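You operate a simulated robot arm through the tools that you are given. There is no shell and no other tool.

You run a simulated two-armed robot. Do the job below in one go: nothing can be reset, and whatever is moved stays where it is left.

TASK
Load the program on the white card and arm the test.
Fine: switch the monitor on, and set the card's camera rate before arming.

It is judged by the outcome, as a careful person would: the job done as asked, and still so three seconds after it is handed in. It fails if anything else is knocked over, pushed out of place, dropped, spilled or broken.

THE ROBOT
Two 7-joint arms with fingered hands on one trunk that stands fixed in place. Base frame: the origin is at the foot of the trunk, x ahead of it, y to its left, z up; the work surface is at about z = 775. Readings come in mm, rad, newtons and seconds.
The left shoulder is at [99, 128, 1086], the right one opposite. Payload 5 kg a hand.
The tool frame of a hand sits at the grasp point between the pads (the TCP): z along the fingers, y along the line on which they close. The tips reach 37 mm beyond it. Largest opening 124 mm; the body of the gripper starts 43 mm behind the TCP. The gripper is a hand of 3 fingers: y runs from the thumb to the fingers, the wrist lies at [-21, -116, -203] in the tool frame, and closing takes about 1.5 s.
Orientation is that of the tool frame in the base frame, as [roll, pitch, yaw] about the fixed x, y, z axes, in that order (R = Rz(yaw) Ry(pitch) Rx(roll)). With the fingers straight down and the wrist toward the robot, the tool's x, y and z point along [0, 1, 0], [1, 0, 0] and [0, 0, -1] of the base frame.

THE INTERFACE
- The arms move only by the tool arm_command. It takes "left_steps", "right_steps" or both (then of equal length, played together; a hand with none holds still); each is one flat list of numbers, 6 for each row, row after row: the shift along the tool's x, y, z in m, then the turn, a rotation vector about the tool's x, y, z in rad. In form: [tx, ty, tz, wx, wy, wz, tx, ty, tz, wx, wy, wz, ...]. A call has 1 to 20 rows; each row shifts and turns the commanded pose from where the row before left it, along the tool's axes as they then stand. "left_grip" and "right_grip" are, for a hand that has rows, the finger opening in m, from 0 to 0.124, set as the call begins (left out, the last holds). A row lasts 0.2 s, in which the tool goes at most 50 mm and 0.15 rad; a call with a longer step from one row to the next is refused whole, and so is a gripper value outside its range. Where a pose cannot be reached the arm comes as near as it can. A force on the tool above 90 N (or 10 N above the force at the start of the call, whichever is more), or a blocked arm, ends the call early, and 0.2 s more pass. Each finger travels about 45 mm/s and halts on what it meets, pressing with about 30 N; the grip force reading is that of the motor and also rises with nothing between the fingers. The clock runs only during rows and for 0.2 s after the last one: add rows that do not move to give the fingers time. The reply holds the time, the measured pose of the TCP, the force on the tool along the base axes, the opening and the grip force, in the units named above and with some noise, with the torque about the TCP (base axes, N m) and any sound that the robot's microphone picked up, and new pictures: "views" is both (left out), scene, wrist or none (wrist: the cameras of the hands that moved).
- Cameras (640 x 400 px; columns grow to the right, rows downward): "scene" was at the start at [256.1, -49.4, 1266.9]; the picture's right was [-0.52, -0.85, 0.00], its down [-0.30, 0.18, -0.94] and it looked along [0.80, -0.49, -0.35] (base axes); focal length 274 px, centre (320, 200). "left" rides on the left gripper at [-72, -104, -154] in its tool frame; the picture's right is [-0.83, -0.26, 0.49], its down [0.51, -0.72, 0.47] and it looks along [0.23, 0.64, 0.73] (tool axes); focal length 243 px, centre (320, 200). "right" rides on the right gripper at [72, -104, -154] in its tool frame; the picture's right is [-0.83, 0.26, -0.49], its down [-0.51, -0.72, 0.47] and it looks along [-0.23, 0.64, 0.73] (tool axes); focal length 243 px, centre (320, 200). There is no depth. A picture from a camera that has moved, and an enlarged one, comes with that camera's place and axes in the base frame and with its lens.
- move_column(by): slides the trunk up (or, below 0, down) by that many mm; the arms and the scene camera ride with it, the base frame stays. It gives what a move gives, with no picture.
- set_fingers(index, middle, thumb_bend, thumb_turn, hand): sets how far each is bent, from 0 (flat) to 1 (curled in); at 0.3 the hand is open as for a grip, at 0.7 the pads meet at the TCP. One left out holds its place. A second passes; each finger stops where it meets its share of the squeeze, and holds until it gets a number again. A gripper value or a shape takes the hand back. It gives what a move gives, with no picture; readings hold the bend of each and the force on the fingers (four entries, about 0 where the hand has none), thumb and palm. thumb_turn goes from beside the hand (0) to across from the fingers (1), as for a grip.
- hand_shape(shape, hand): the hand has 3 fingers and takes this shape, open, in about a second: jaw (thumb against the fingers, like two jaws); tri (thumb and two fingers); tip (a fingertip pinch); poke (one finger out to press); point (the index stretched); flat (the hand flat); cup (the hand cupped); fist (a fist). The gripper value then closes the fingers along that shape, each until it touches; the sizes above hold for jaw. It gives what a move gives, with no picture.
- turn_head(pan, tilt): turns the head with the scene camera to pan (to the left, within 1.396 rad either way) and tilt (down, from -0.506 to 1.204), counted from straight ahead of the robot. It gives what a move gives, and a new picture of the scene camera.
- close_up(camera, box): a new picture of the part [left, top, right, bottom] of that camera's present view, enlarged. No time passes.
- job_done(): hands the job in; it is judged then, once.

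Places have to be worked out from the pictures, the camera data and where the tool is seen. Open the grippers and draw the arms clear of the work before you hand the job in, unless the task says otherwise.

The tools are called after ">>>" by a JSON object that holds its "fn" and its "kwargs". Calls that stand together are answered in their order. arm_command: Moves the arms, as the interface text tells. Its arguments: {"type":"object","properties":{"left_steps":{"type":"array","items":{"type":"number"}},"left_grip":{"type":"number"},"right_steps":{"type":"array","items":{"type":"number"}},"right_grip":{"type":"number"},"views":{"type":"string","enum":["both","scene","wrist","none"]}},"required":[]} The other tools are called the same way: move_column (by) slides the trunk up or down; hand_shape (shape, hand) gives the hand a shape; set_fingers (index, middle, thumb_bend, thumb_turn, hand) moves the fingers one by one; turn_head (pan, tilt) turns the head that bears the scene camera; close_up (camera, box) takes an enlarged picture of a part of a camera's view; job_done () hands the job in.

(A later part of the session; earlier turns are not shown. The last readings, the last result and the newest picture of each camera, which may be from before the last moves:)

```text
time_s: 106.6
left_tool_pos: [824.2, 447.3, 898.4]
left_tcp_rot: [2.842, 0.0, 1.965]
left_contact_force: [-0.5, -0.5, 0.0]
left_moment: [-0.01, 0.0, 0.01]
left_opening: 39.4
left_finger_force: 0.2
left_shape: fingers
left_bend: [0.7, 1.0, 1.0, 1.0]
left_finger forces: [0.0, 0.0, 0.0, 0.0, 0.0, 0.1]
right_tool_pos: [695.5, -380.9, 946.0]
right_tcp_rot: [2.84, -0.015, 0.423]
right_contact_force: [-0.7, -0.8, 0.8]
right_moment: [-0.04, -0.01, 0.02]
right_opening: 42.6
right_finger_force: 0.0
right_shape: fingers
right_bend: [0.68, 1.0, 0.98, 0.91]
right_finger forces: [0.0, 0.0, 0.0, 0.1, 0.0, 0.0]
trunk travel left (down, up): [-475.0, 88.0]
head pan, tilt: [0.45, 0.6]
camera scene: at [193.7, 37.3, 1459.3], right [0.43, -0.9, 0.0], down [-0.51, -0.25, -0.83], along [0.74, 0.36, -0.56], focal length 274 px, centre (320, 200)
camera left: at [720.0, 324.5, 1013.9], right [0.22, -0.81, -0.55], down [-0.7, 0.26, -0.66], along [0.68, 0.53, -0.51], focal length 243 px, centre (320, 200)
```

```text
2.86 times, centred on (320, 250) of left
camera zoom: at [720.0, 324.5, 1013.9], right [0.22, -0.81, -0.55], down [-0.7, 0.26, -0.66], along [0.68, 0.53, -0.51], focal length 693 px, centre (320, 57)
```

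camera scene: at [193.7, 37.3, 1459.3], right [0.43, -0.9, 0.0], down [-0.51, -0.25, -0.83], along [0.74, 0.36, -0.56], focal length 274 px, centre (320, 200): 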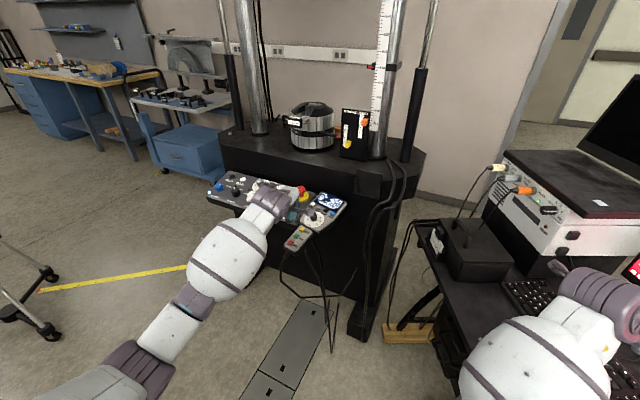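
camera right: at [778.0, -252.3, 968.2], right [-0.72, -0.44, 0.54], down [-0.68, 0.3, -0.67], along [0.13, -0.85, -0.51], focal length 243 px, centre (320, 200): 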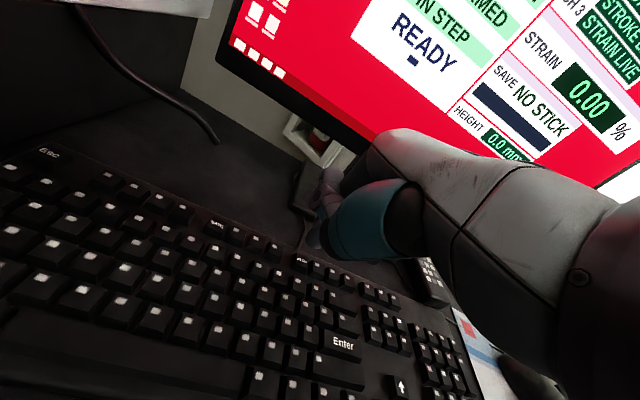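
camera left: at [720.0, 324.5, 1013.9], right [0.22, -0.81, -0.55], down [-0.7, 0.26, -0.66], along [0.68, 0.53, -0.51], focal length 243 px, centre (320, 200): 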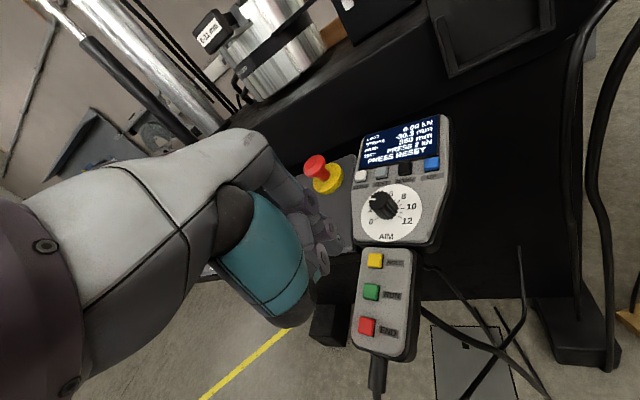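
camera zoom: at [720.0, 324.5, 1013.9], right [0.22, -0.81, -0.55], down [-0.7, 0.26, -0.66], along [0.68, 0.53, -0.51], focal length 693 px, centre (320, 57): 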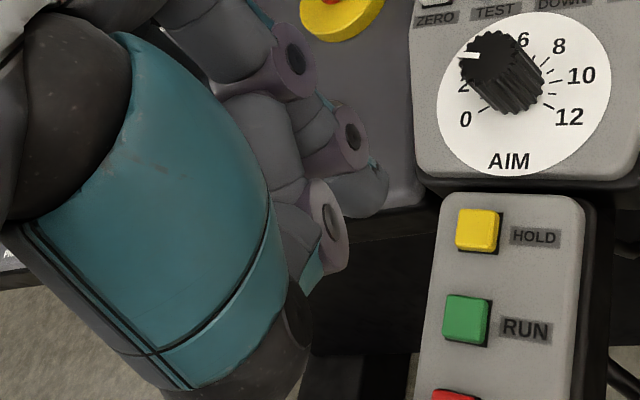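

The finger is about 85 mm above RUN. I lower 55 mm and check the tip's alignment, since this hand's tip may sit slightly differently.

>>> {"fn": "arm_command", "kwargs": {"left_steps": [0, -0.0081, 0.0263, 0, 0, 0, 0, -0.0081, 0.0263, 0, 0, 0, 0, 0, 0, 0, 0, 0], "views": "none"}}

>>> {"fn": "close_up", "kwargs": {"camera": "left", "box": [240, 180, 400, 320]}}

>>> {"fn": "close_up", "kwargs": {"camera": "scene", "box": [250, 180, 350, 260]}}

```text
time_s: 107.4
left_tool_pos: [825.3, 448.4, 839.5]
left_tcp_rot: [2.841, 0.0, 1.966]
left_contact_force: [-0.4, 0.4, 0.2]
left_moment: [-0.02, -0.01, 0.01]
left_opening: 39.5
left_finger_force: 0.1
left_shape: fingers
left_bend: [0.7, 1.0, 1.0, 1.0]
left_finger forces: [0.0, 0.1, 0.0, 0.1, 0.0, 0.1]
right_tool_pos: [696.7, -379.8, 945.9]
right_tcp_rot: [2.84, -0.013, 0.42]
right_contact_force: [-0.5, -0.4, 0.2]
right_moment: [0.01, -0.01, 0.03]
right_opening: 42.4
right_finger_force: 0.1
right_shape: fingers
right_bend: [0.68, 1.0, 0.98, 0.91]
right_finger forces: [0.0, 0.0, 0.0, 0.0, 0.1, 0.0]
trunk travel left (down, up): [-475.0, 88.0]
head pan, tilt: [0.45, 0.6]
```

```text
2.86 times, centred on (320, 250) of left
camera zoom: at [720.3, 326.3, 955.7], right [0.22, -0.81, -0.55], down [-0.7, 0.26, -0.66], along [0.68, 0.53, -0.51], focal length 693 px, centre (320, 57)
```

zoom: 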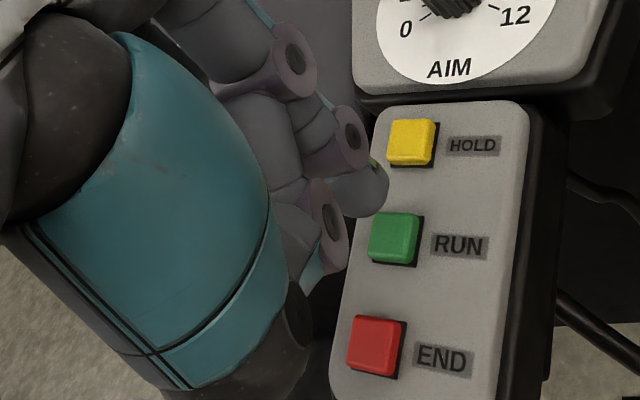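

```text
5.00 times, centred on (300, 220) of scene
camera zoom: at [194.1, 37.6, 1459.2], right [0.43, -0.9, 0.0], down [-0.51, -0.25, -0.83], along [0.74, 0.36, -0.56], focal length 1373 px, centre (420, 100)
```

zoom: 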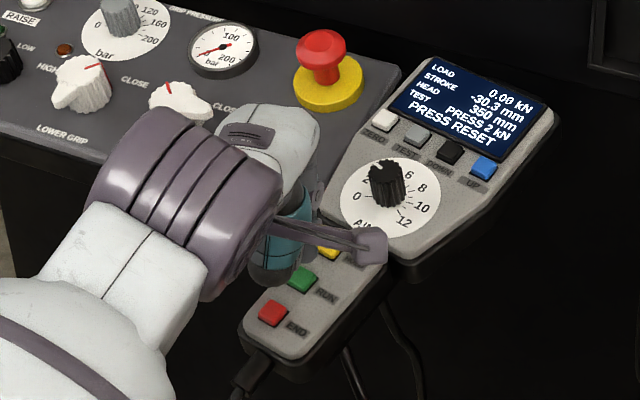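

The tip will land a few mm off RUN's centre; I correct by about (4.5, 5) mm and lower another 18 mm.

>>> {"fn": "arm_command", "kwargs": {"left_steps": [0.0015, 0.0003, 0.0095, 0, 0, 0, 0.0014, 0.0002, 0.0095, 0, 0, 0, 0, 0, 0, 0, 0, 0], "views": "none"}}

>>> {"fn": "close_up", "kwargs": {"camera": "left", "box": [270, 200, 370, 290]}}

>>> {"fn": "close_up", "kwargs": {"camera": "scene", "box": [270, 210, 330, 260]}}

```text
time_s: 108.2
left_tool_pos: [828.7, 451.8, 823.0]
left_tcp_rot: [2.841, 0.001, 1.966]
left_contact_force: [0.3, -1.0, 2.1]
left_moment: [-0.02, 0.0, 0.0]
left_opening: 39.5
left_finger_force: 0.8
left_shape: fingers
left_bend: [0.7, 1.0, 1.0, 1.0]
left_finger forces: [2.6, 0.0, 0.0, 0.1, 0.0, 0.0]
right_tool_pos: [696.8, -381.6, 946.3]
right_tcp_rot: [2.84, -0.014, 0.422]
right_contact_force: [0.7, -0.5, -0.1]
right_moment: [0.01, -0.02, 0.0]
right_opening: 42.6
right_finger_force: 0.0
right_shape: fingers
right_bend: [0.68, 1.0, 0.98, 0.91]
right_finger forces: [0.0, 0.0, 0.0, 0.1, 0.1, 0.0]
trunk travel left (down, up): [-475.0, 88.0]
head pan, tilt: [0.45, 0.6]
heard: click
```

```text
4.44 times, centred on (320, 245) of left
camera zoom: at [724.8, 329.7, 937.6], right [0.22, -0.81, -0.55], down [-0.7, 0.26, -0.66], along [0.68, 0.53, -0.51], focal length 1078 px, centre (320, 0)
```

zoom: 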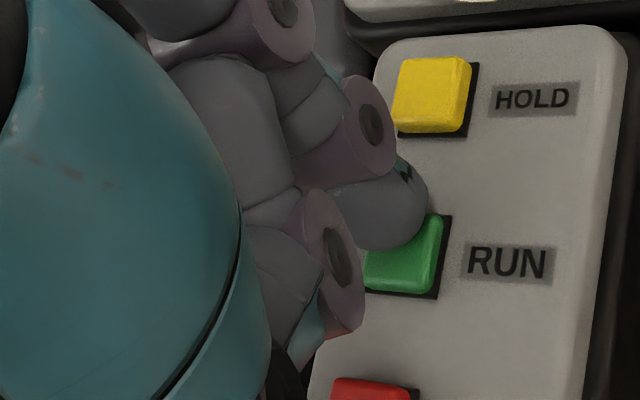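

```text
8.00 times, centred on (300, 235) of scene
camera zoom: at [193.9, 37.4, 1459.2], right [0.43, -0.9, 0.0], down [-0.51, -0.25, -0.83], along [0.74, 0.36, -0.56], focal length 2196 px, centre (480, -80)
```

zoom: 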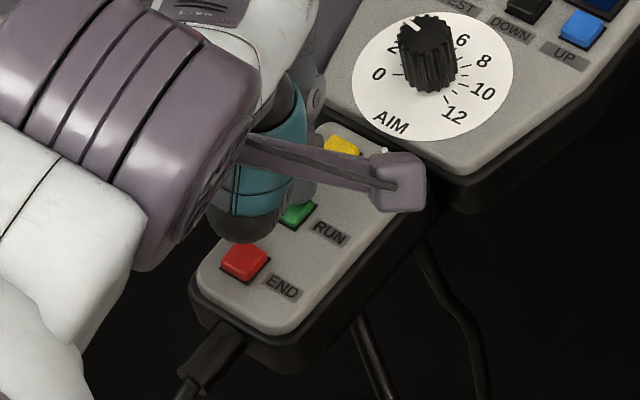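

A click already at light contact with RUN. I lift the finger off and look at the screens.

>>> {"fn": "arm_command", "kwargs": {"left_steps": [0, 0.0118, -0.0382, 0, 0, 0, 0, 0.0118, -0.0382, 0, 0, 0, 0, 0, 0, 0, 0, 0], "views": "none"}}

>>> {"fn": "close_up", "kwargs": {"camera": "scene", "box": [290, 180, 360, 250]}}

>>> {"fn": "turn_head", "kwargs": {"pan": -0.3, "tilt": 0.7}}

>>> {"fn": "close_up", "kwargs": {"camera": "scene", "box": [370, 60, 560, 230]}}

```text
time_s: 109.0
left_tool_pos: [829.4, 451.0, 904.0]
left_tcp_rot: [2.843, -0.002, 1.965]
left_contact_force: [-0.6, 0.3, -0.5]
left_moment: [0.0, 0.02, 0.0]
left_opening: 39.5
left_finger_force: 0.1
left_shape: fingers
left_bend: [0.7, 1.0, 1.0, 1.0]
left_finger forces: [0.0, 0.0, 0.0, 0.1, 0.0, 0.0]
right_tool_pos: [697.2, -381.2, 946.1]
right_tcp_rot: [2.84, -0.012, 0.421]
right_contact_force: [-0.1, 0.1, 0.4]
right_moment: [0.0, 0.02, 0.01]
right_opening: 42.4
right_finger_force: 0.1
right_shape: fingers
right_bend: [0.68, 1.0, 0.98, 0.91]
right_finger forces: [0.0, 0.1, 0.0, 0.0, 0.1, 0.0]
trunk travel left (down, up): [-475.0, 88.0]
head pan, tilt: [0.45, 0.6]
```

```text
5.71 times, centred on (325, 215) of scene
camera zoom: at [194.8, 38.0, 1459.0], right [0.43, -0.9, 0.0], down [-0.51, -0.25, -0.82], along [0.74, 0.36, -0.57], focal length 1569 px, centre (291, 114)
```

zoom: 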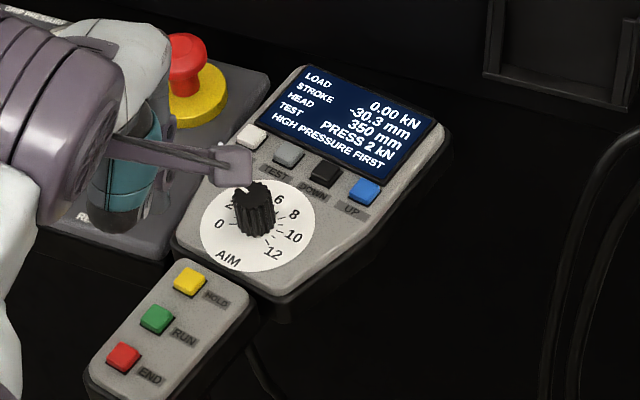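

```text
time_s: 110.1
left_tool_pos: [828.9, 450.9, 904.1]
left_tcp_rot: [2.842, -0.001, 1.967]
left_contact_force: [0.1, -0.4, 0.7]
left_moment: [0.01, 0.0, 0.0]
left_opening: 39.8
left_finger_force: 0.0
left_shape: fingers
left_bend: [0.7, 1.0, 1.0, 1.0]
left_finger forces: [0.0, 0.0, 0.1, 0.1, 0.0, 0.0]
right_tool_pos: [696.4, -380.6, 946.2]
right_tcp_rot: [2.839, -0.013, 0.422]
right_contact_force: [-1.3, 0.3, 0.8]
right_moment: [-0.01, 0.03, -0.01]
right_opening: 42.7
right_finger_force: 0.1
right_shape: fingers
right_bend: [0.68, 1.0, 0.98, 0.91]
right_finger forces: [0.1, 0.1, 0.1, 0.0, 0.1, 0.1]
trunk travel left (down, up): [-475.0, 88.0]
head pan, tilt: [-0.3, 0.7]
camera scene: at [195.9, -25.9, 1450.5], right [-0.3, -0.96, 0.0], down [-0.62, 0.19, -0.77], along [0.73, -0.23, -0.64], focal length 274 px, centre (320, 200)
```

scene: 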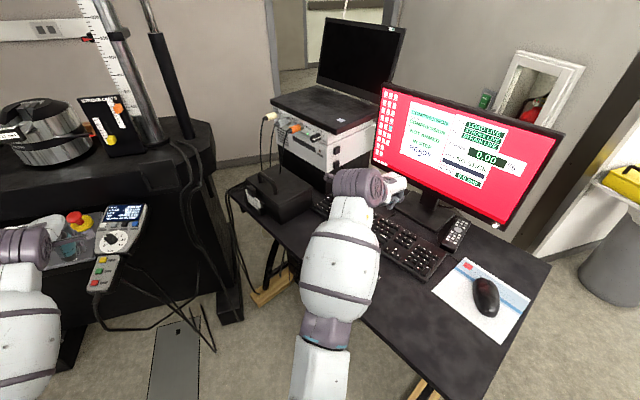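

```text
2.35 times, centred on (465, 145) of scene
camera zoom: at [195.9, -25.9, 1450.5], right [-0.3, -0.96, 0.0], down [-0.62, 0.19, -0.77], along [0.73, -0.23, -0.64], focal length 646 px, centre (-21, 329)
```

zoom: 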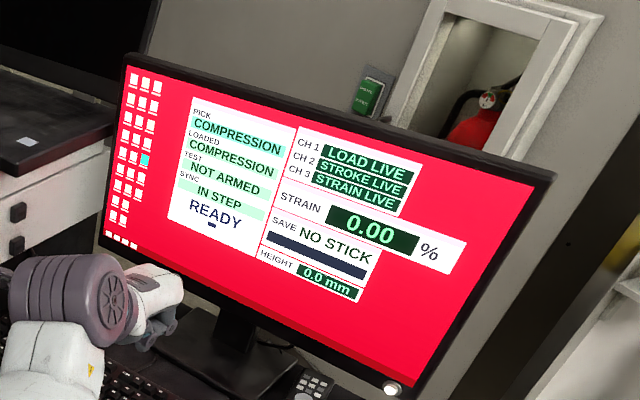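

RUN only gave the handset message "HIGH PRESSURE FIRST" (nothing moved), so that is not the arming control; the PC still says NOT ARMED. I read the PC screen and the other devices at the highest magnification for hints.

>>> {"fn": "close_up", "kwargs": {"camera": "scene", "box": [405, 95, 460, 170]}}

>>> {"fn": "close_up", "kwargs": {"camera": "scene", "box": [412, 140, 442, 170]}}

>>> {"fn": "close_up", "kwargs": {"camera": "scene", "box": [270, 85, 390, 165]}}

>>> {"fn": "close_up", "kwargs": {"camera": "scene", "box": [90, 195, 155, 255]}}

>>> {"fn": "close_up", "kwargs": {"camera": "scene", "box": [365, 80, 410, 170]}}

```text
5.33 times, centred on (432, 132) of scene
camera zoom: at [195.9, -25.9, 1450.5], right [-0.3, -0.96, 0.0], down [-0.62, 0.19, -0.77], along [0.73, -0.23, -0.64], focal length 1464 px, centre (-280, 560)
```

zoom: 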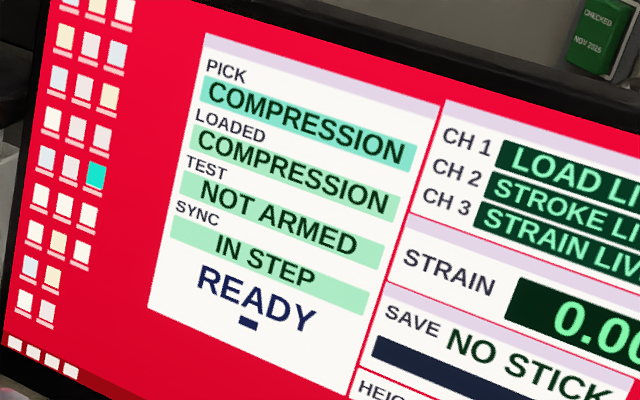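

```text
13.33 times, centred on (427, 155) of scene
camera zoom: at [195.9, -25.9, 1450.5], right [-0.3, -0.96, 0.0], down [-0.62, 0.19, -0.77], along [0.73, -0.23, -0.64], focal length 3660 px, centre (-1107, 800)
```

zoom: 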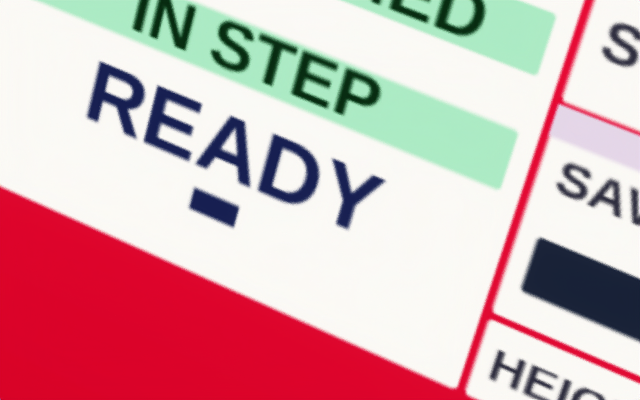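

```text
5.00 times, centred on (330, 125) of scene
camera zoom: at [195.9, -25.9, 1450.5], right [-0.3, -0.96, 0.0], down [-0.62, 0.19, -0.77], along [0.73, -0.23, -0.64], focal length 1373 px, centre (270, 575)
```

zoom: 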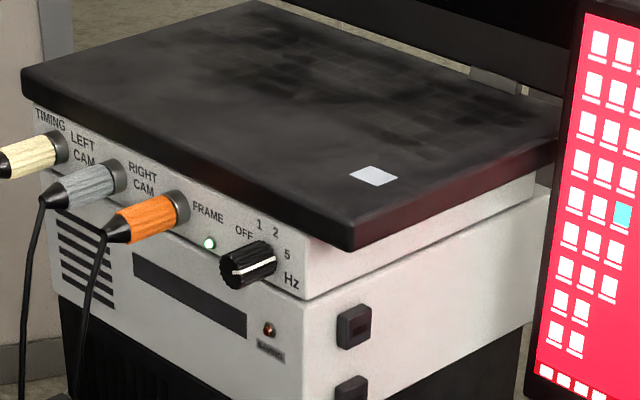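

```text
6.67 times, centred on (122, 225) of scene
camera zoom: at [195.9, -25.9, 1450.5], right [-0.3, -0.96, 0.0], down [-0.62, 0.19, -0.77], along [0.73, -0.23, -0.64], focal length 1830 px, centre (1637, 33)
```

zoom: 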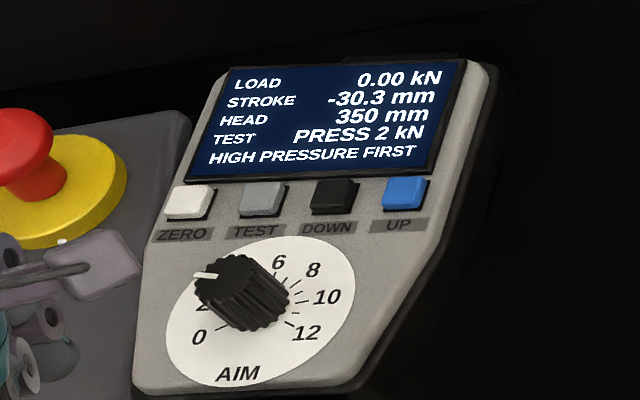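

```text
4.44 times, centred on (388, 125) of scene
camera zoom: at [195.9, -25.9, 1450.5], right [-0.3, -0.96, 0.0], down [-0.62, 0.19, -0.77], along [0.73, -0.23, -0.64], focal length 1220 px, centre (20, 533)
```

zoom: 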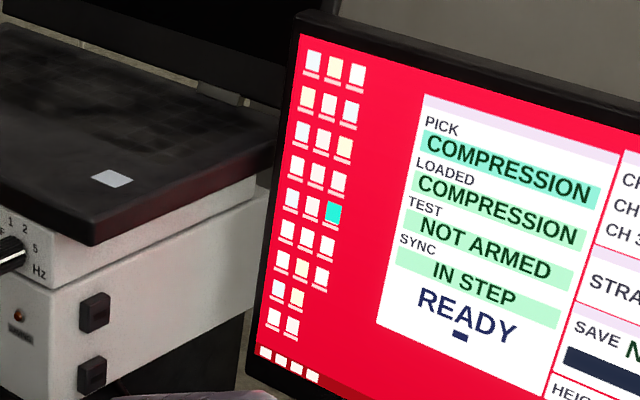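

The handset's refusals appear as messages, but the PC's Enter gave none. One cheap possibility left on the PC is a long hold of Enter, so I press and hold it about 2.6 s.

>>> {"fn": "arm_command", "kwargs": {"right_steps": [0.0006, -0.0094, 0.0306, 0, 0, 0, 0.0006, -0.0094, 0.0306, 0, 0, 0, 0.0006, -0.0094, 0.0306, 0, 0, 0, -0.0001, -0.003, 0.0096, 0, 0, 0, -0.0001, -0.0027, 0.0086, 0, 0, 0, 0, -0.0009, 0.0029, 0, 0, 0, 0, -0.0008, 0.0024, 0, 0, 0, 0, -0.0004, 0.0012, 0, 0, 0, 0, 0, 0, 0, 0, 0, 0, 0, 0, 0, 0, 0, 0, 0, 0, 0, 0, 0, 0, 0, 0, 0, 0, 0, 0, 0, 0, 0, 0, 0, 0, 0, 0, 0, 0, 0, 0, 0, 0, 0, 0, 0, 0, 0, 0, 0, 0, 0, 0, 0, 0, 0, 0, 0, 0, 0, 0, 0, 0, 0, 0, 0, 0, 0, 0, 0, 0, 0, 0, 0, 0, 0, 0, 0], "views": "none"}}

>>> {"fn": "close_up", "kwargs": {"camera": "scene", "box": [370, 60, 560, 230]}}

>>> {"fn": "close_up", "kwargs": {"camera": "scene", "box": [90, 195, 155, 255]}}

```text
refused: steps must be a list of 6 to 120 entries
```

```text
2.35 times, centred on (465, 145) of scene
camera zoom: at [195.9, -25.9, 1450.5], right [-0.3, -0.96, 0.0], down [-0.62, 0.19, -0.77], along [0.73, -0.23, -0.64], focal length 646 px, centre (-21, 329)
```

zoom: 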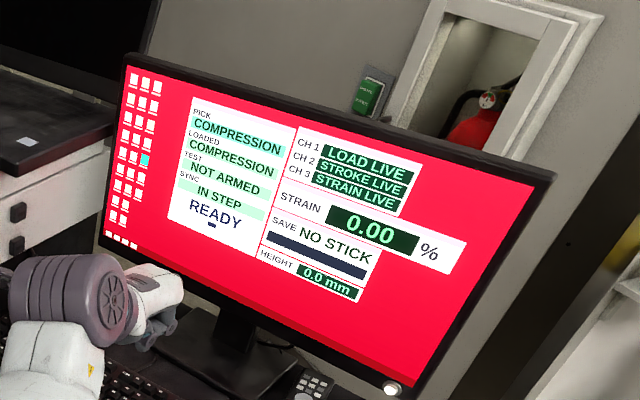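

```text
6.67 times, centred on (122, 225) of scene
camera zoom: at [195.9, -25.9, 1450.5], right [-0.3, -0.96, 0.0], down [-0.62, 0.19, -0.77], along [0.73, -0.23, -0.64], focal length 1830 px, centre (1637, 33)
```

zoom: 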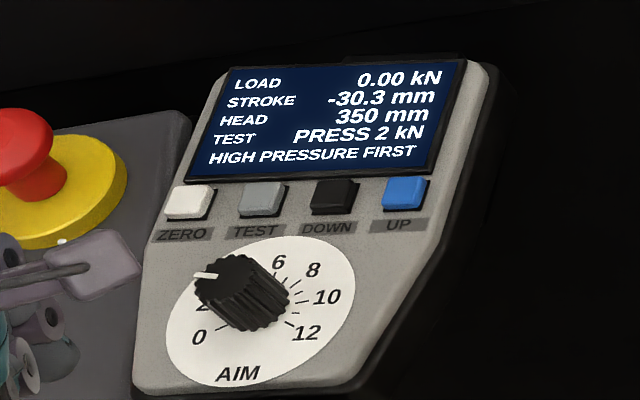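

The list was too long and was refused; I split it: first press, then hold.

>>> {"fn": "arm_command", "kwargs": {"right_steps": [0.0006, -0.0094, 0.0306, 0, 0, 0, 0.0006, -0.0094, 0.0306, 0, 0, 0, 0.0006, -0.0094, 0.0306, 0, 0, 0, -0.0001, -0.003, 0.0096, 0, 0, 0, -0.0001, -0.0027, 0.0086, 0, 0, 0, 0, -0.0009, 0.0029, 0, 0, 0, 0, -0.0008, 0.0024, 0, 0, 0, 0, -0.0004, 0.0012, 0, 0, 0], "views": "none"}}

>>> {"fn": "close_up", "kwargs": {"camera": "scene", "box": [405, 95, 460, 170]}}

>>> {"fn": "arm_command", "kwargs": {"right_steps": [0, 0, 0, 0, 0, 0, 0, 0, 0, 0, 0, 0, 0, 0, 0, 0, 0, 0, 0, 0, 0, 0, 0, 0, 0, 0, 0, 0, 0, 0, 0, 0, 0, 0, 0, 0, 0, 0, 0, 0, 0, 0, 0, 0, 0, 0, 0, 0, 0, 0, 0, 0, 0, 0, 0, 0, 0, 0, 0, 0, 0, 0, 0, 0, 0, 0, 0, 0, 0, 0, 0, 0], "views": "none"}}

>>> {"fn": "close_up", "kwargs": {"camera": "scene", "box": [405, 95, 460, 170]}}

>>> {"fn": "close_up", "kwargs": {"camera": "scene", "box": [90, 195, 155, 255]}}

```text
time_s: 111.9
left_tool_pos: [828.5, 451.2, 905.5]
left_tcp_rot: [2.843, -0.002, 1.967]
left_contact_force: [-0.1, 0.6, -0.1]
left_moment: [0.06, 0.02, 0.0]
left_opening: 39.5
left_finger_force: 0.1
left_shape: fingers
left_bend: [0.7, 1.0, 1.0, 1.0]
left_finger forces: [0.0, 0.0, 0.1, 0.0, 0.1, 0.0]
right_tool_pos: [700.1, -379.0, 826.2]
right_tcp_rot: [2.84, -0.013, 0.423]
right_contact_force: [-0.3, -0.2, 3.9]
right_moment: [-0.08, -0.1, 0.02]
right_opening: 42.3
right_finger_force: 1.6
right_shape: fingers
right_bend: [0.68, 1.0, 0.98, 0.91]
right_finger forces: [4.0, 0.0, 0.0, 0.0, 0.0, 0.1]
trunk travel left (down, up): [-475.0, 88.0]
head pan, tilt: [-0.3, 0.7]
heard: click
```

```text
5.33 times, centred on (432, 132) of scene
camera zoom: at [195.2, -25.8, 1450.7], right [-0.3, -0.96, 0.0], down [-0.61, 0.19, -0.77], along [0.73, -0.23, -0.64], focal length 1464 px, centre (-280, 560)
```

zoom: 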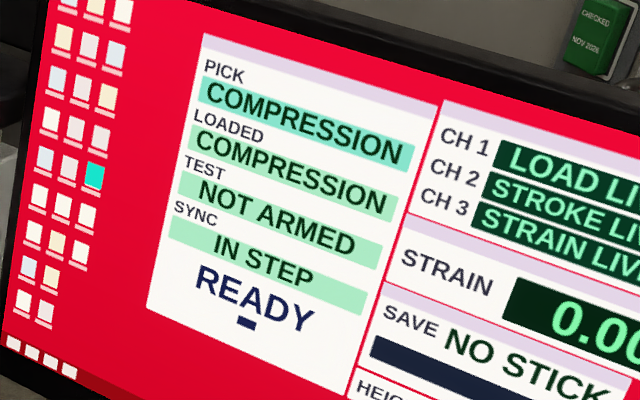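

```text
time_s: 114.5
left_tool_pos: [828.8, 451.9, 904.3]
left_tcp_rot: [2.841, 0.0, 1.965]
left_contact_force: [-0.5, 0.8, -0.2]
left_moment: [-0.01, -0.01, 0.01]
left_opening: 39.5
left_finger_force: 0.1
left_shape: fingers
left_bend: [0.7, 1.0, 1.0, 1.0]
left_finger forces: [0.0, 0.0, 0.0, 0.0, 0.0, 0.0]
right_tool_pos: [700.5, -378.5, 825.6]
right_tcp_rot: [2.839, -0.013, 0.421]
right_contact_force: [0.3, 0.1, 5.7]
right_moment: [-0.14, -0.11, 0.01]
right_opening: 42.5
right_finger_force: 2.9
right_shape: fingers
right_bend: [0.68, 1.0, 0.98, 0.91]
right_finger forces: [5.8, 0.1, 0.1, 0.1, 0.0, 0.0]
trunk travel left (down, up): [-475.0, 88.0]
head pan, tilt: [-0.3, 0.7]
```

```text
5.33 times, centred on (432, 132) of scene
camera zoom: at [195.2, -25.7, 1450.6], right [-0.3, -0.96, 0.0], down [-0.61, 0.19, -0.77], along [0.73, -0.23, -0.64], focal length 1464 px, centre (-280, 560)
```

zoom: 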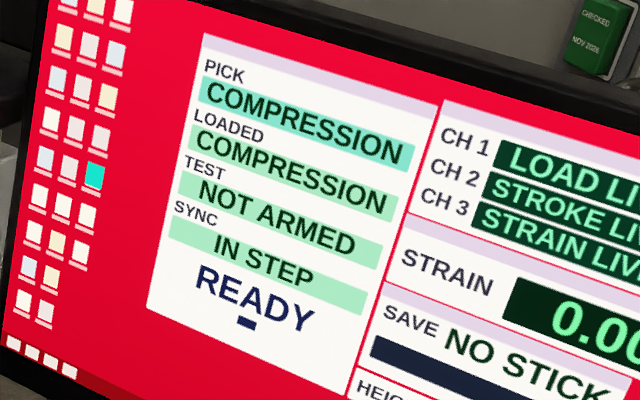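

```text
6.67 times, centred on (122, 225) of scene
camera zoom: at [195.2, -25.7, 1450.6], right [-0.3, -0.96, 0.0], down [-0.61, 0.19, -0.77], along [0.73, -0.23, -0.64], focal length 1830 px, centre (1637, 33)
```

zoom: 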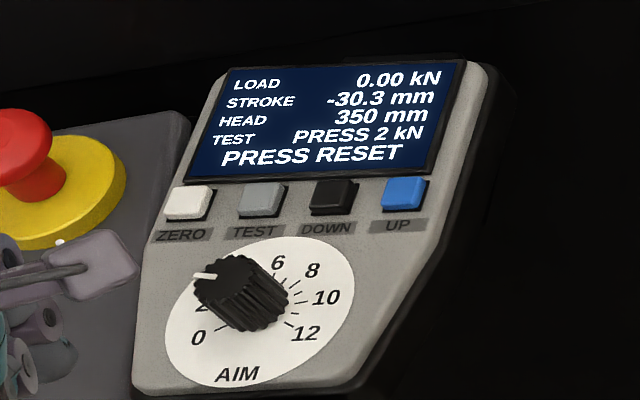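

Holding Enter doesn't arm either, and the handset message has gone back to PRESS RESET. Arming may be refused silently if the box rate isn't really the card's 5 Hz, so I measure the knob's mark against its labels precisely; first I lift the finger off Enter.

>>> {"fn": "arm_command", "kwargs": {"right_steps": [0.0005, 0.0123, -0.0398, 0, 0, 0, 0.0005, 0.0123, -0.0398, 0, 0, 0, 0, 0, 0, 0, 0, 0], "views": "none"}}

>>> {"fn": "turn_head", "kwargs": {"pan": -0.15, "tilt": 0.5}}

>>> {"fn": "close_up", "kwargs": {"camera": "scene", "box": [345, 160, 385, 190]}}

```text
time_s: 115.3
left_tool_pos: [830.6, 449.7, 905.2]
left_tcp_rot: [2.843, -0.002, 1.966]
left_contact_force: [0.6, 0.7, 0.7]
left_moment: [0.02, 0.03, 0.04]
left_opening: 39.6
left_finger_force: 0.1
left_shape: fingers
left_bend: [0.7, 1.0, 1.0, 1.0]
left_finger forces: [0.0, 0.0, 0.0, 0.0, 0.0, 0.0]
right_tool_pos: [700.9, -378.5, 910.6]
right_tcp_rot: [2.842, -0.011, 0.421]
right_contact_force: [-0.2, -0.1, 0.4]
right_moment: [0.02, 0.02, -0.01]
right_opening: 42.7
right_finger_force: 0.2
right_shape: fingers
right_bend: [0.68, 1.0, 0.98, 0.91]
right_finger forces: [0.0, 0.1, 0.0, 0.0, 0.1, 0.0]
trunk travel left (down, up): [-475.0, 88.0]
head pan, tilt: [-0.3, 0.7]
```

```text
time_s: 116.0
left_tool_pos: [829.4, 450.4, 904.4]
left_tcp_rot: [2.841, -0.001, 1.967]
left_contact_force: [-1.1, 0.5, 0.3]
left_moment: [0.0, 0.05, -0.03]
left_opening: 39.6
left_finger_force: 0.0
left_shape: fingers
left_bend: [0.7, 1.0, 1.0, 1.0]
left_finger forces: [0.1, 0.0, 0.0, 0.0, 0.1, 0.0]
right_tool_pos: [700.8, -378.2, 911.2]
right_tcp_rot: [2.839, -0.013, 0.42]
right_contact_force: [0.1, 0.8, -0.6]
right_moment: [-0.04, 0.01, 0.0]
right_opening: 42.4
right_finger_force: 0.0
right_shape: fingers
right_bend: [0.68, 1.0, 0.98, 0.91]
right_finger forces: [0.0, 0.1, 0.0, 0.0, 0.0, 0.0]
trunk travel left (down, up): [-475.0, 88.0]
head pan, tilt: [-0.15, 0.499]
camera scene: at [204.6, -14.5, 1468.2], right [-0.15, -0.99, 0.0], down [-0.47, 0.07, -0.88], along [0.87, -0.13, -0.48], focal length 274 px, centre (320, 200)
```

scene: 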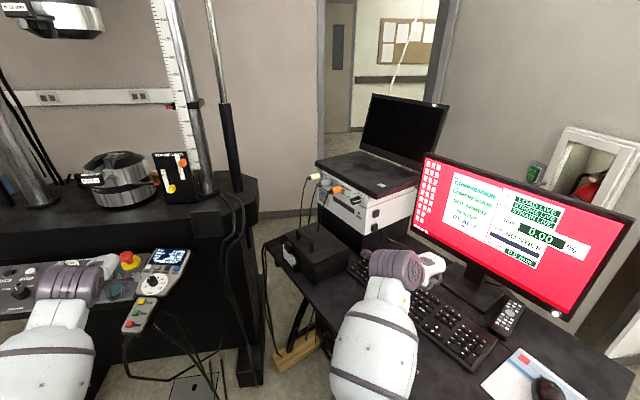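

```text
13.33 times, centred on (365, 175) of scene
camera zoom: at [204.6, -14.5, 1468.2], right [-0.15, -0.99, 0.0], down [-0.47, 0.07, -0.88], along [0.87, -0.13, -0.48], focal length 3660 px, centre (-280, 533)
```

zoom: 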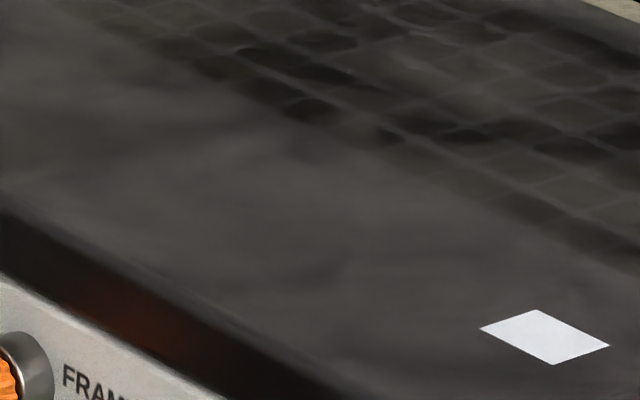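

The geometry puts labels at about ±22° and ±65° and the mark at about 68°, so the knob really is at 5. Before touching any machine control I try a quick double press of Enter.

>>> {"fn": "arm_command", "kwargs": {"right_steps": [0, -0.009, 0.0291, 0, 0, 0, 0, -0.009, 0.0291, 0, 0, 0, -0.0001, -0.003, 0.0096, 0, 0, 0, -0.0001, -0.0027, 0.0086, 0, 0, 0, 0, -0.0019, 0.0062, 0, 0, 0, 0, 0.0024, -0.0076, 0, 0, 0, 0, -0.0024, 0.0076, 0, 0, 0, 0, 0.0024, -0.0076, 0, 0, 0], "views": "none"}}

>>> {"fn": "close_up", "kwargs": {"camera": "scene", "box": [410, 145, 600, 300]}}

>>> {"fn": "close_up", "kwargs": {"camera": "scene", "box": [110, 240, 200, 340]}}

```text
time_s: 117.8
left_tool_pos: [829.2, 451.7, 904.7]
left_tcp_rot: [2.843, -0.001, 1.966]
left_contact_force: [0.2, 0.3, -0.4]
left_moment: [0.01, 0.03, 0.02]
left_opening: 39.6
left_finger_force: 0.1
left_shape: fingers
left_bend: [0.7, 1.0, 1.0, 1.0]
left_finger forces: [0.1, 0.0, 0.0, 0.0, 0.0, 0.0]
right_tool_pos: [701.7, -380.8, 828.6]
right_tcp_rot: [2.841, -0.011, 0.42]
right_contact_force: [-0.2, -1.0, 0.4]
right_moment: [-0.07, -0.02, -0.01]
right_opening: 42.5
right_finger_force: 0.1
right_shape: fingers
right_bend: [0.68, 1.0, 0.98, 0.91]
right_finger forces: [0.9, 0.0, 0.1, 0.1, 0.0, 0.1]
trunk travel left (down, up): [-475.0, 88.0]
head pan, tilt: [-0.15, 0.499]
heard: click
```

```text
2.58 times, centred on (505, 222) of scene
camera zoom: at [205.1, -14.7, 1468.1], right [-0.15, -0.99, 0.0], down [-0.47, 0.07, -0.88], along [0.87, -0.13, -0.48], focal length 708 px, centre (-157, 142)
```

zoom: 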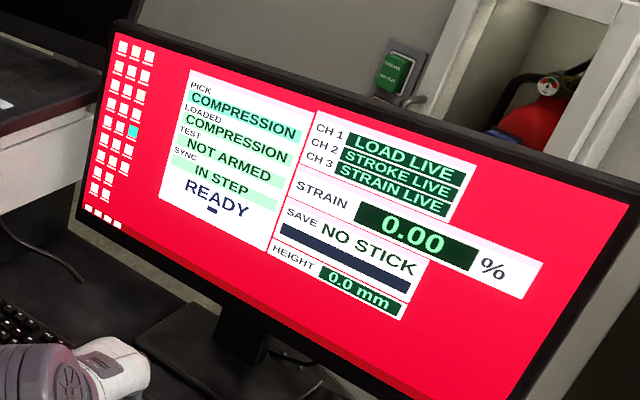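

```text
4.00 times, centred on (155, 290) of scene
camera zoom: at [205.1, -14.7, 1468.1], right [-0.15, -0.99, 0.0], down [-0.47, 0.07, -0.88], along [0.87, -0.13, -0.48], focal length 1098 px, centre (980, -160)
```

zoom: 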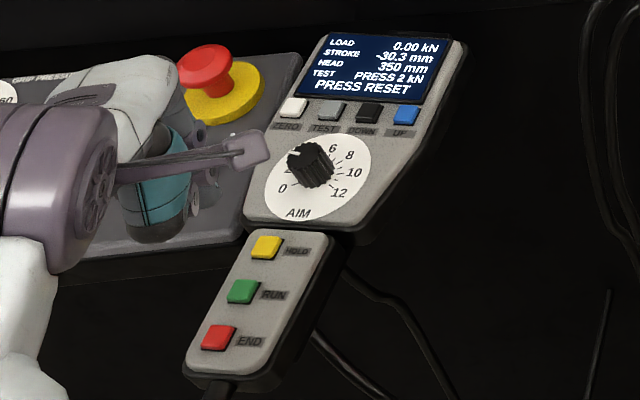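

Double press does nothing. I'll rule out the remaining labelled PC keys before touching the machine: SAVE at about (859, -389).

>>> {"fn": "arm_command", "kwargs": {"right_steps": [0.0004, 0.0089, -0.0287, 0, 0, 0, 0.0004, 0.0089, -0.0287, 0, 0, 0, 0.034, 0.0125, 0.0043, 0, 0, 0, 0.034, 0.0125, 0.0043, 0, 0, 0, 0.034, 0.0125, 0.0043, 0, 0, 0, 0.034, 0.0125, 0.0043, 0, 0, 0, -0.0004, -0.0112, 0.0363, 0, 0, 0, 0, 0, 0, 0, 0, 0], "views": "wrist"}}

>>> {"fn": "close_up", "kwargs": {"camera": "right", "box": [220, 160, 380, 320]}}

```text
time_s: 119.6
left_tool_pos: [829.6, 451.0, 905.1]
left_tcp_rot: [2.842, 0.0, 1.963]
left_contact_force: [-0.1, -0.5, -0.3]
left_moment: [0.0, -0.02, 0.0]
left_opening: 39.6
left_finger_force: 0.0
left_shape: fingers
left_bend: [0.7, 1.0, 1.0, 1.0]
left_finger forces: [0.1, 0.1, 0.0, 0.0, 0.0, 0.1]
right_tool_pos: [850.5, -372.8, 849.8]
right_tcp_rot: [2.841, -0.011, 0.419]
right_contact_force: [0.0, -0.3, -0.7]
right_moment: [0.01, -0.03, 0.02]
right_opening: 42.6
right_finger_force: 0.1
right_shape: fingers
right_bend: [0.68, 1.0, 0.98, 0.91]
right_finger forces: [0.0, 0.0, 0.0, 0.1, 0.0, 0.0]
trunk travel left (down, up): [-475.0, 88.0]
head pan, tilt: [-0.15, 0.499]
camera right: at [856.2, -210.7, 967.2], right [-0.72, -0.44, 0.54], down [-0.68, 0.3, -0.67], along [0.13, -0.85, -0.51], focal length 243 px, centre (320, 200)
```

right: 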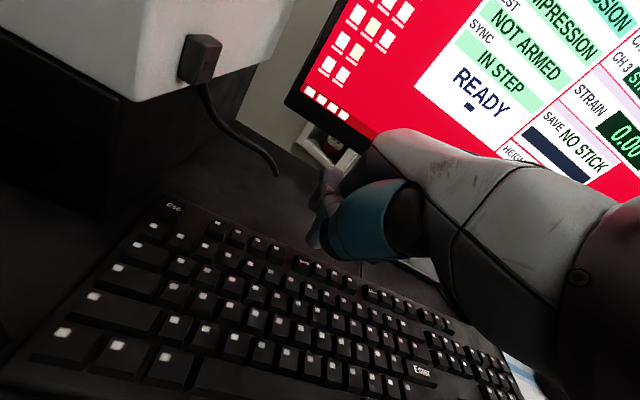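

```text
2.50 times, centred on (300, 240) of right
camera zoom: at [856.2, -210.7, 967.2], right [-0.72, -0.44, 0.54], down [-0.68, 0.3, -0.67], along [0.13, -0.85, -0.51], focal length 606 px, centre (370, 100)
```

zoom: 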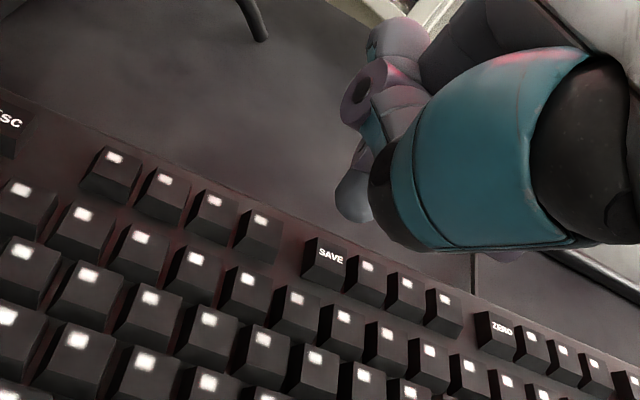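

SAVE is under the finger in the same way ZERO was. With no stick inserted a press can't write anything; I press it.

>>> {"fn": "arm_command", "kwargs": {"right_steps": [-0.0001, -0.003, 0.0096, 0, 0, 0, -0.0001, -0.0027, 0.0086, 0, 0, 0, 0, -0.0009, 0.0029, 0, 0, 0, 0, -0.0008, 0.0024, 0, 0, 0, 0, -0.0004, 0.0012, 0, 0, 0, 0.0002, 0.0074, -0.0239, 0, 0, 0], "views": "none"}}

>>> {"fn": "close_up", "kwargs": {"camera": "scene", "box": [410, 145, 600, 300]}}

```text
time_s: 121.0
left_tool_pos: [829.2, 450.4, 905.9]
left_tcp_rot: [2.843, 0.0, 1.965]
left_contact_force: [-0.4, -0.2, 0.6]
left_moment: [0.01, 0.0, -0.02]
left_opening: 39.5
left_finger_force: 0.0
left_shape: fingers
left_bend: [0.7, 1.0, 1.0, 1.0]
left_finger forces: [0.1, 0.0, 0.0, 0.0, 0.1, 0.1]
right_tool_pos: [849.3, -372.1, 850.8]
right_tcp_rot: [2.84, -0.011, 0.421]
right_contact_force: [0.0, 0.0, -0.2]
right_moment: [0.02, 0.0, -0.05]
right_opening: 42.6
right_finger_force: 0.1
right_shape: fingers
right_bend: [0.68, 1.0, 0.98, 0.91]
right_finger forces: [0.1, 0.0, 0.1, 0.1, 0.1, 0.0]
trunk travel left (down, up): [-475.0, 88.0]
head pan, tilt: [-0.15, 0.499]
heard: click
```

```text
2.58 times, centred on (505, 222) of scene
camera zoom: at [204.2, -14.2, 1468.3], right [-0.15, -0.99, 0.0], down [-0.47, 0.07, -0.88], along [0.87, -0.13, -0.48], focal length 708 px, centre (-157, 142)
```

zoom: 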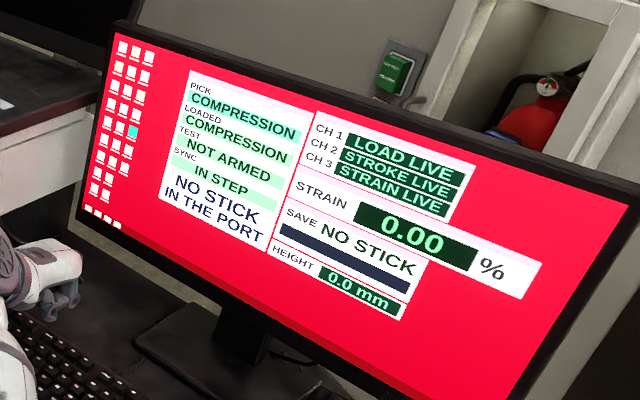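

Useful: refusals on the PC do show as messages ("NO STICK IN THE PORT"), so Enter simply doesn't arm. The handset's TEST button on the machine is the remaining control tied to "TEST"; I raise the right hand and look at TEST through the left wrist camera.

>>> {"fn": "arm_command", "kwargs": {"right_steps": [0.0005, 0.0123, -0.0398, 0, 0, 0, 0.0005, 0.0123, -0.0398, 0, 0, 0, 0.0005, 0.0123, -0.0398, 0, 0, 0, 0.0005, 0.0123, -0.0398, 0, 0, 0], "views": "none"}}

>>> {"fn": "close_up", "kwargs": {"camera": "left", "box": [330, 100, 480, 250]}}

>>> {"fn": "turn_head", "kwargs": {"pan": 0.4, "tilt": 0.6}}

>>> {"fn": "close_up", "kwargs": {"camera": "scene", "box": [290, 170, 370, 240]}}

```text
time_s: 122.0
left_tool_pos: [829.0, 450.0, 906.4]
left_tcp_rot: [2.841, 0.0, 1.967]
left_contact_force: [0.7, 1.2, -0.4]
left_moment: [-0.01, 0.01, 0.01]
left_opening: 39.2
left_finger_force: 0.0
left_shape: fingers
left_bend: [0.7, 1.0, 1.0, 1.0]
left_finger forces: [0.0, 0.0, 0.0, 0.0, 0.0, 0.1]
right_tool_pos: [848.5, -369.2, 1018.2]
right_tcp_rot: [2.84, -0.012, 0.421]
right_contact_force: [-0.2, -0.2, -0.2]
right_moment: [0.0, -0.02, 0.0]
right_opening: 42.6
right_finger_force: 0.1
right_shape: fingers
right_bend: [0.68, 1.0, 0.98, 0.91]
right_finger forces: [0.0, 0.1, 0.0, 0.0, 0.1, 0.0]
trunk travel left (down, up): [-475.0, 88.0]
head pan, tilt: [-0.15, 0.499]
```

```text
2.67 times, centred on (405, 175) of left
camera zoom: at [724.4, 329.2, 1021.4], right [0.22, -0.81, -0.55], down [-0.7, 0.26, -0.66], along [0.68, 0.53, -0.51], focal length 647 px, centre (93, 267)
```

zoom: 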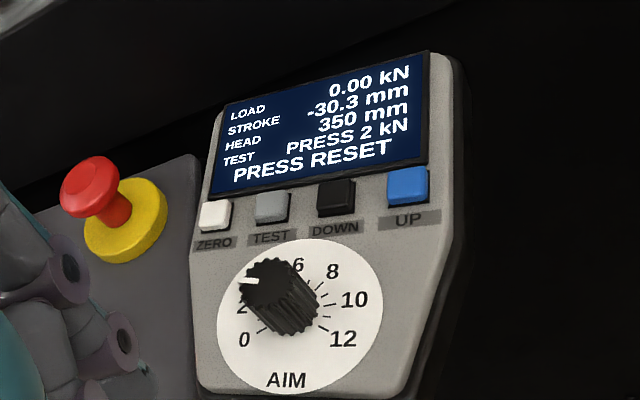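

```text
time_s: 123.0
left_tool_pos: [829.4, 450.9, 905.0]
left_tcp_rot: [2.842, 0.001, 1.967]
left_contact_force: [0.4, 0.3, -0.6]
left_moment: [-0.02, -0.03, 0.0]
left_opening: 39.6
left_finger_force: 0.0
left_shape: fingers
left_bend: [0.7, 1.0, 1.0, 1.0]
left_finger forces: [0.1, 0.0, 0.0, 0.0, 0.0, 0.1]
right_tool_pos: [850.3, -368.4, 1015.6]
right_tcp_rot: [2.839, -0.014, 0.422]
right_contact_force: [-0.8, -0.7, -1.2]
right_moment: [-0.01, 0.01, -0.02]
right_opening: 42.6
right_finger_force: 0.1
right_shape: fingers
right_bend: [0.68, 1.0, 0.98, 0.91]
right_finger forces: [0.0, 0.1, 0.1, 0.0, 0.1, 0.1]
trunk travel left (down, up): [-475.0, 88.0]
head pan, tilt: [0.4, 0.6]
camera scene: at [196.1, 33.5, 1459.1], right [0.39, -0.92, 0.0], down [-0.52, -0.22, -0.83], along [0.76, 0.32, -0.56], focal length 274 px, centre (320, 200)
```

scene: 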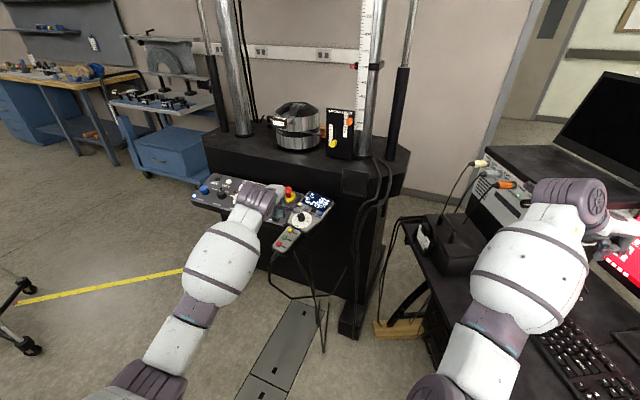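

```text
5.71 times, centred on (330, 205) of scene
camera zoom: at [196.1, 33.5, 1459.1], right [0.39, -0.92, 0.0], down [-0.52, -0.22, -0.83], along [0.76, 0.32, -0.56], focal length 1569 px, centre (263, 171)
```

zoom: 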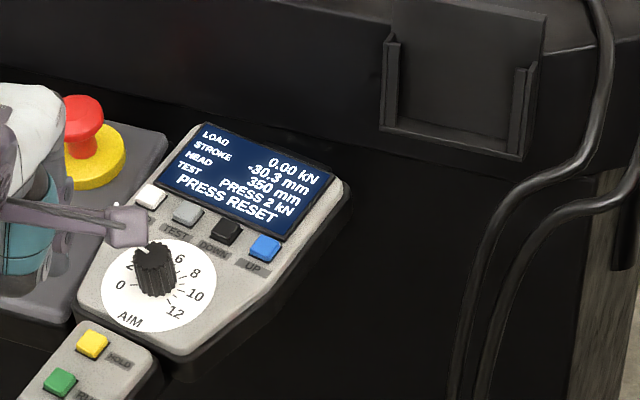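

TEST is at about (997, 429, 815), near the edge of reach, so I raise both hands, then lower the trunk 100 mm.

>>> {"fn": "arm_command", "kwargs": {"left_steps": [0, 0.0111, -0.0358, 0, 0, 0, 0, 0.0111, -0.0358, 0, 0, 0, 0, 0.0111, -0.0358, 0, 0, 0, 0, 0.0111, -0.0358, 0, 0, 0, 0, 0.0111, -0.0358, 0, 0, 0], "right_steps": [0.0005, 0.0123, -0.0398, 0, 0, 0, 0.0005, 0.0123, -0.0398, 0, 0, 0, 0.0005, 0.0123, -0.0398, 0, 0, 0, 0, 0, 0, 0, 0, 0, 0, 0, 0, 0, 0, 0], "views": "none"}}

>>> {"fn": "move_column", "kwargs": {"by": -100}}

>>> {"fn": "turn_head", "kwargs": {"pan": 0.0, "tilt": 0.8}}

```text
time_s: 124.2
left_tool_pos: [827.2, 454.0, 1093.2]
left_tcp_rot: [2.841, -0.001, 1.964]
left_contact_force: [-0.1, -0.2, -0.1]
left_moment: [0.03, 0.0, 0.01]
left_opening: 39.6
left_finger_force: 0.0
left_shape: fingers
left_bend: [0.7, 1.0, 1.0, 1.0]
left_finger forces: [0.1, 0.0, 0.1, 0.1, 0.1, 0.1]
right_tool_pos: [850.6, -372.4, 1142.3]
right_tcp_rot: [2.839, -0.012, 0.419]
right_contact_force: [0.7, 0.2, 0.5]
right_moment: [0.02, 0.02, -0.01]
right_opening: 42.5
right_finger_force: 0.0
right_shape: fingers
right_bend: [0.68, 1.0, 0.98, 0.91]
right_finger forces: [0.0, 0.0, 0.0, 0.0, 0.0, 0.0]
trunk travel left (down, up): [-475.0, 88.0]
head pan, tilt: [0.4, 0.6]
```

```text
time_s: 125.5
left_tool_pos: [829.4, 451.3, 990.4]
left_tcp_rot: [2.843, 0.0, 1.965]
left_contact_force: [-0.3, 0.0, -0.1]
left_moment: [-0.03, -0.01, 0.0]
left_opening: 39.5
left_finger_force: 0.1
left_shape: fingers
left_bend: [0.7, 1.0, 1.0, 1.0]
left_finger forces: [0.0, 0.0, 0.0, 0.1, 0.1, 0.0]
right_tool_pos: [847.1, -371.8, 1043.2]
right_tcp_rot: [2.838, -0.014, 0.42]
right_contact_force: [-0.1, 0.6, 0.4]
right_moment: [0.02, -0.01, -0.01]
right_opening: 42.3
right_finger_force: 0.0
right_shape: fingers
right_bend: [0.68, 1.0, 0.98, 0.91]
right_finger forces: [0.0, 0.0, 0.0, 0.1, 0.0, 0.0]
trunk travel left (down, up): [-375.0, 188.0]
head pan, tilt: [0.4, 0.6]
```

```text
time_s: 126.4
left_tool_pos: [829.6, 451.1, 990.1]
left_tcp_rot: [2.841, -0.001, 1.965]
left_contact_force: [0.8, -0.2, -0.7]
left_moment: [0.0, 0.0, -0.02]
left_opening: 39.6
left_finger_force: 0.1
left_shape: fingers
left_bend: [0.7, 1.0, 1.0, 1.0]
left_finger forces: [0.0, 0.0, 0.1, 0.1, 0.1, 0.0]
right_tool_pos: [846.8, -370.9, 1042.2]
right_tcp_rot: [2.839, -0.011, 0.419]
right_contact_force: [-0.4, 0.0, 1.1]
right_moment: [0.04, 0.03, 0.0]
right_opening: 42.4
right_finger_force: 0.1
right_shape: fingers
right_bend: [0.68, 1.0, 0.98, 0.91]
right_finger forces: [0.0, 0.0, 0.0, 0.0, 0.0, 0.0]
trunk travel left (down, up): [-375.0, 188.0]
head pan, tilt: [0.0, 0.799]
camera scene: at [232.9, -0.8, 1329.3], right [0.0, -1.0, 0.0], down [-0.72, 0.0, -0.7], along [0.7, 0.0, -0.72], focal length 274 px, centre (320, 200)
```

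scene: 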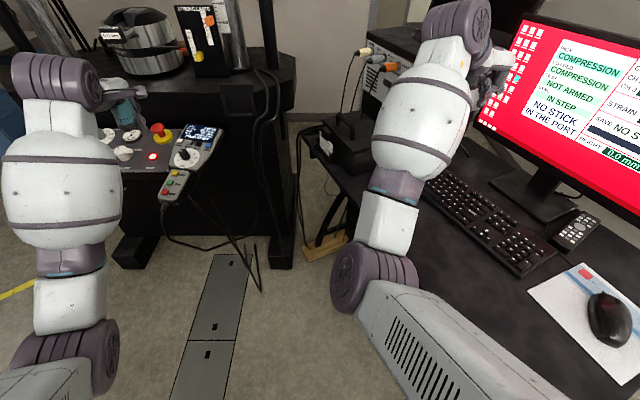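

Both arms are clear. I tilt the left hand further and move its fingertip to about 60 mm above TEST.

>>> {"fn": "arm_command", "kwargs": {"left_steps": [0, 0, 0, -0.15, 0, 0, 0, 0, 0, -0.15, 0, 0, -0.0197, 0.0133, 0.0347, 0, 0, 0, -0.0197, 0.0133, 0.0347, 0, 0, 0, -0.0197, 0.0133, 0.0347, 0, 0, 0, -0.0197, 0.0133, 0.0347, 0, 0, 0, 0, 0, 0, 0, 0, 0], "views": "both"}}

>>> {"fn": "close_up", "kwargs": {"camera": "left", "box": [260, 150, 420, 310]}}

```text
time_s: 128.0
left_tool_pos: [973.3, 425.9, 908.6]
left_tcp_rot: [2.541, 0.0, 1.965]
left_contact_force: [0.2, -0.1, 0.1]
left_moment: [0.0, 0.01, -0.02]
left_opening: 39.7
left_finger_force: 0.0
left_shape: fingers
left_bend: [0.7, 1.0, 1.0, 1.0]
left_finger forces: [0.0, 0.0, 0.1, 0.1, 0.0, 0.1]
right_tool_pos: [845.4, -370.4, 1042.9]
right_tcp_rot: [2.839, -0.013, 0.421]
right_contact_force: [-0.2, -0.4, 0.4]
right_moment: [-0.01, 0.0, 0.0]
right_opening: 42.8
right_finger_force: 0.0
right_shape: fingers
right_bend: [0.68, 1.0, 0.98, 0.91]
right_finger forces: [0.1, 0.1, 0.1, 0.0, 0.0, 0.1]
trunk travel left (down, up): [-375.0, 188.0]
head pan, tilt: [0.0, 0.799]
camera scene: at [231.7, -0.7, 1329.5], right [0.0, -1.0, 0.0], down [-0.72, 0.0, -0.7], along [0.7, 0.0, -0.72], focal length 274 px, centre (320, 200)
camera left: at [843.4, 293.2, 976.8], right [0.38, -0.74, -0.55], down [-0.5, 0.34, -0.8], along [0.78, 0.58, -0.24], focal length 243 px, centre (320, 200)
```

scene: 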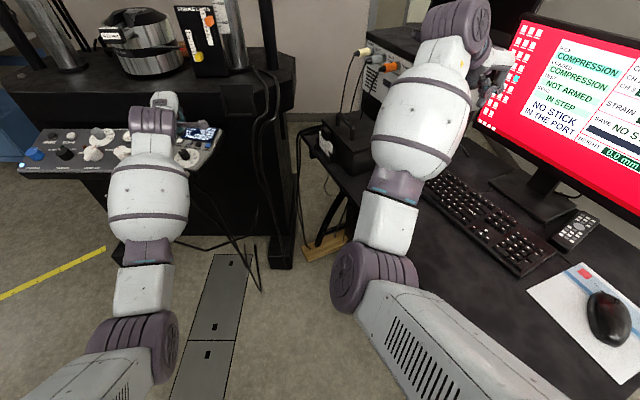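
left: 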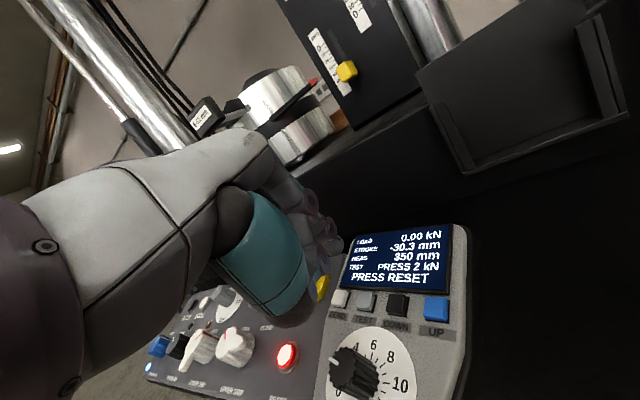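

```text
2.50 times, centred on (340, 230) of left
camera zoom: at [843.4, 293.2, 976.8], right [0.38, -0.74, -0.55], down [-0.5, 0.34, -0.8], along [0.78, 0.58, -0.24], focal length 606 px, centre (270, 125)
```

zoom: 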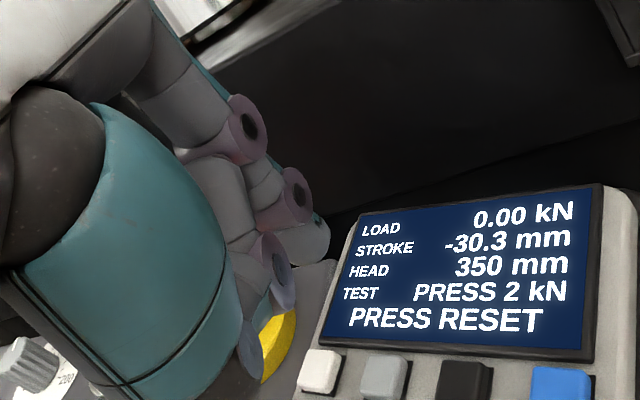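

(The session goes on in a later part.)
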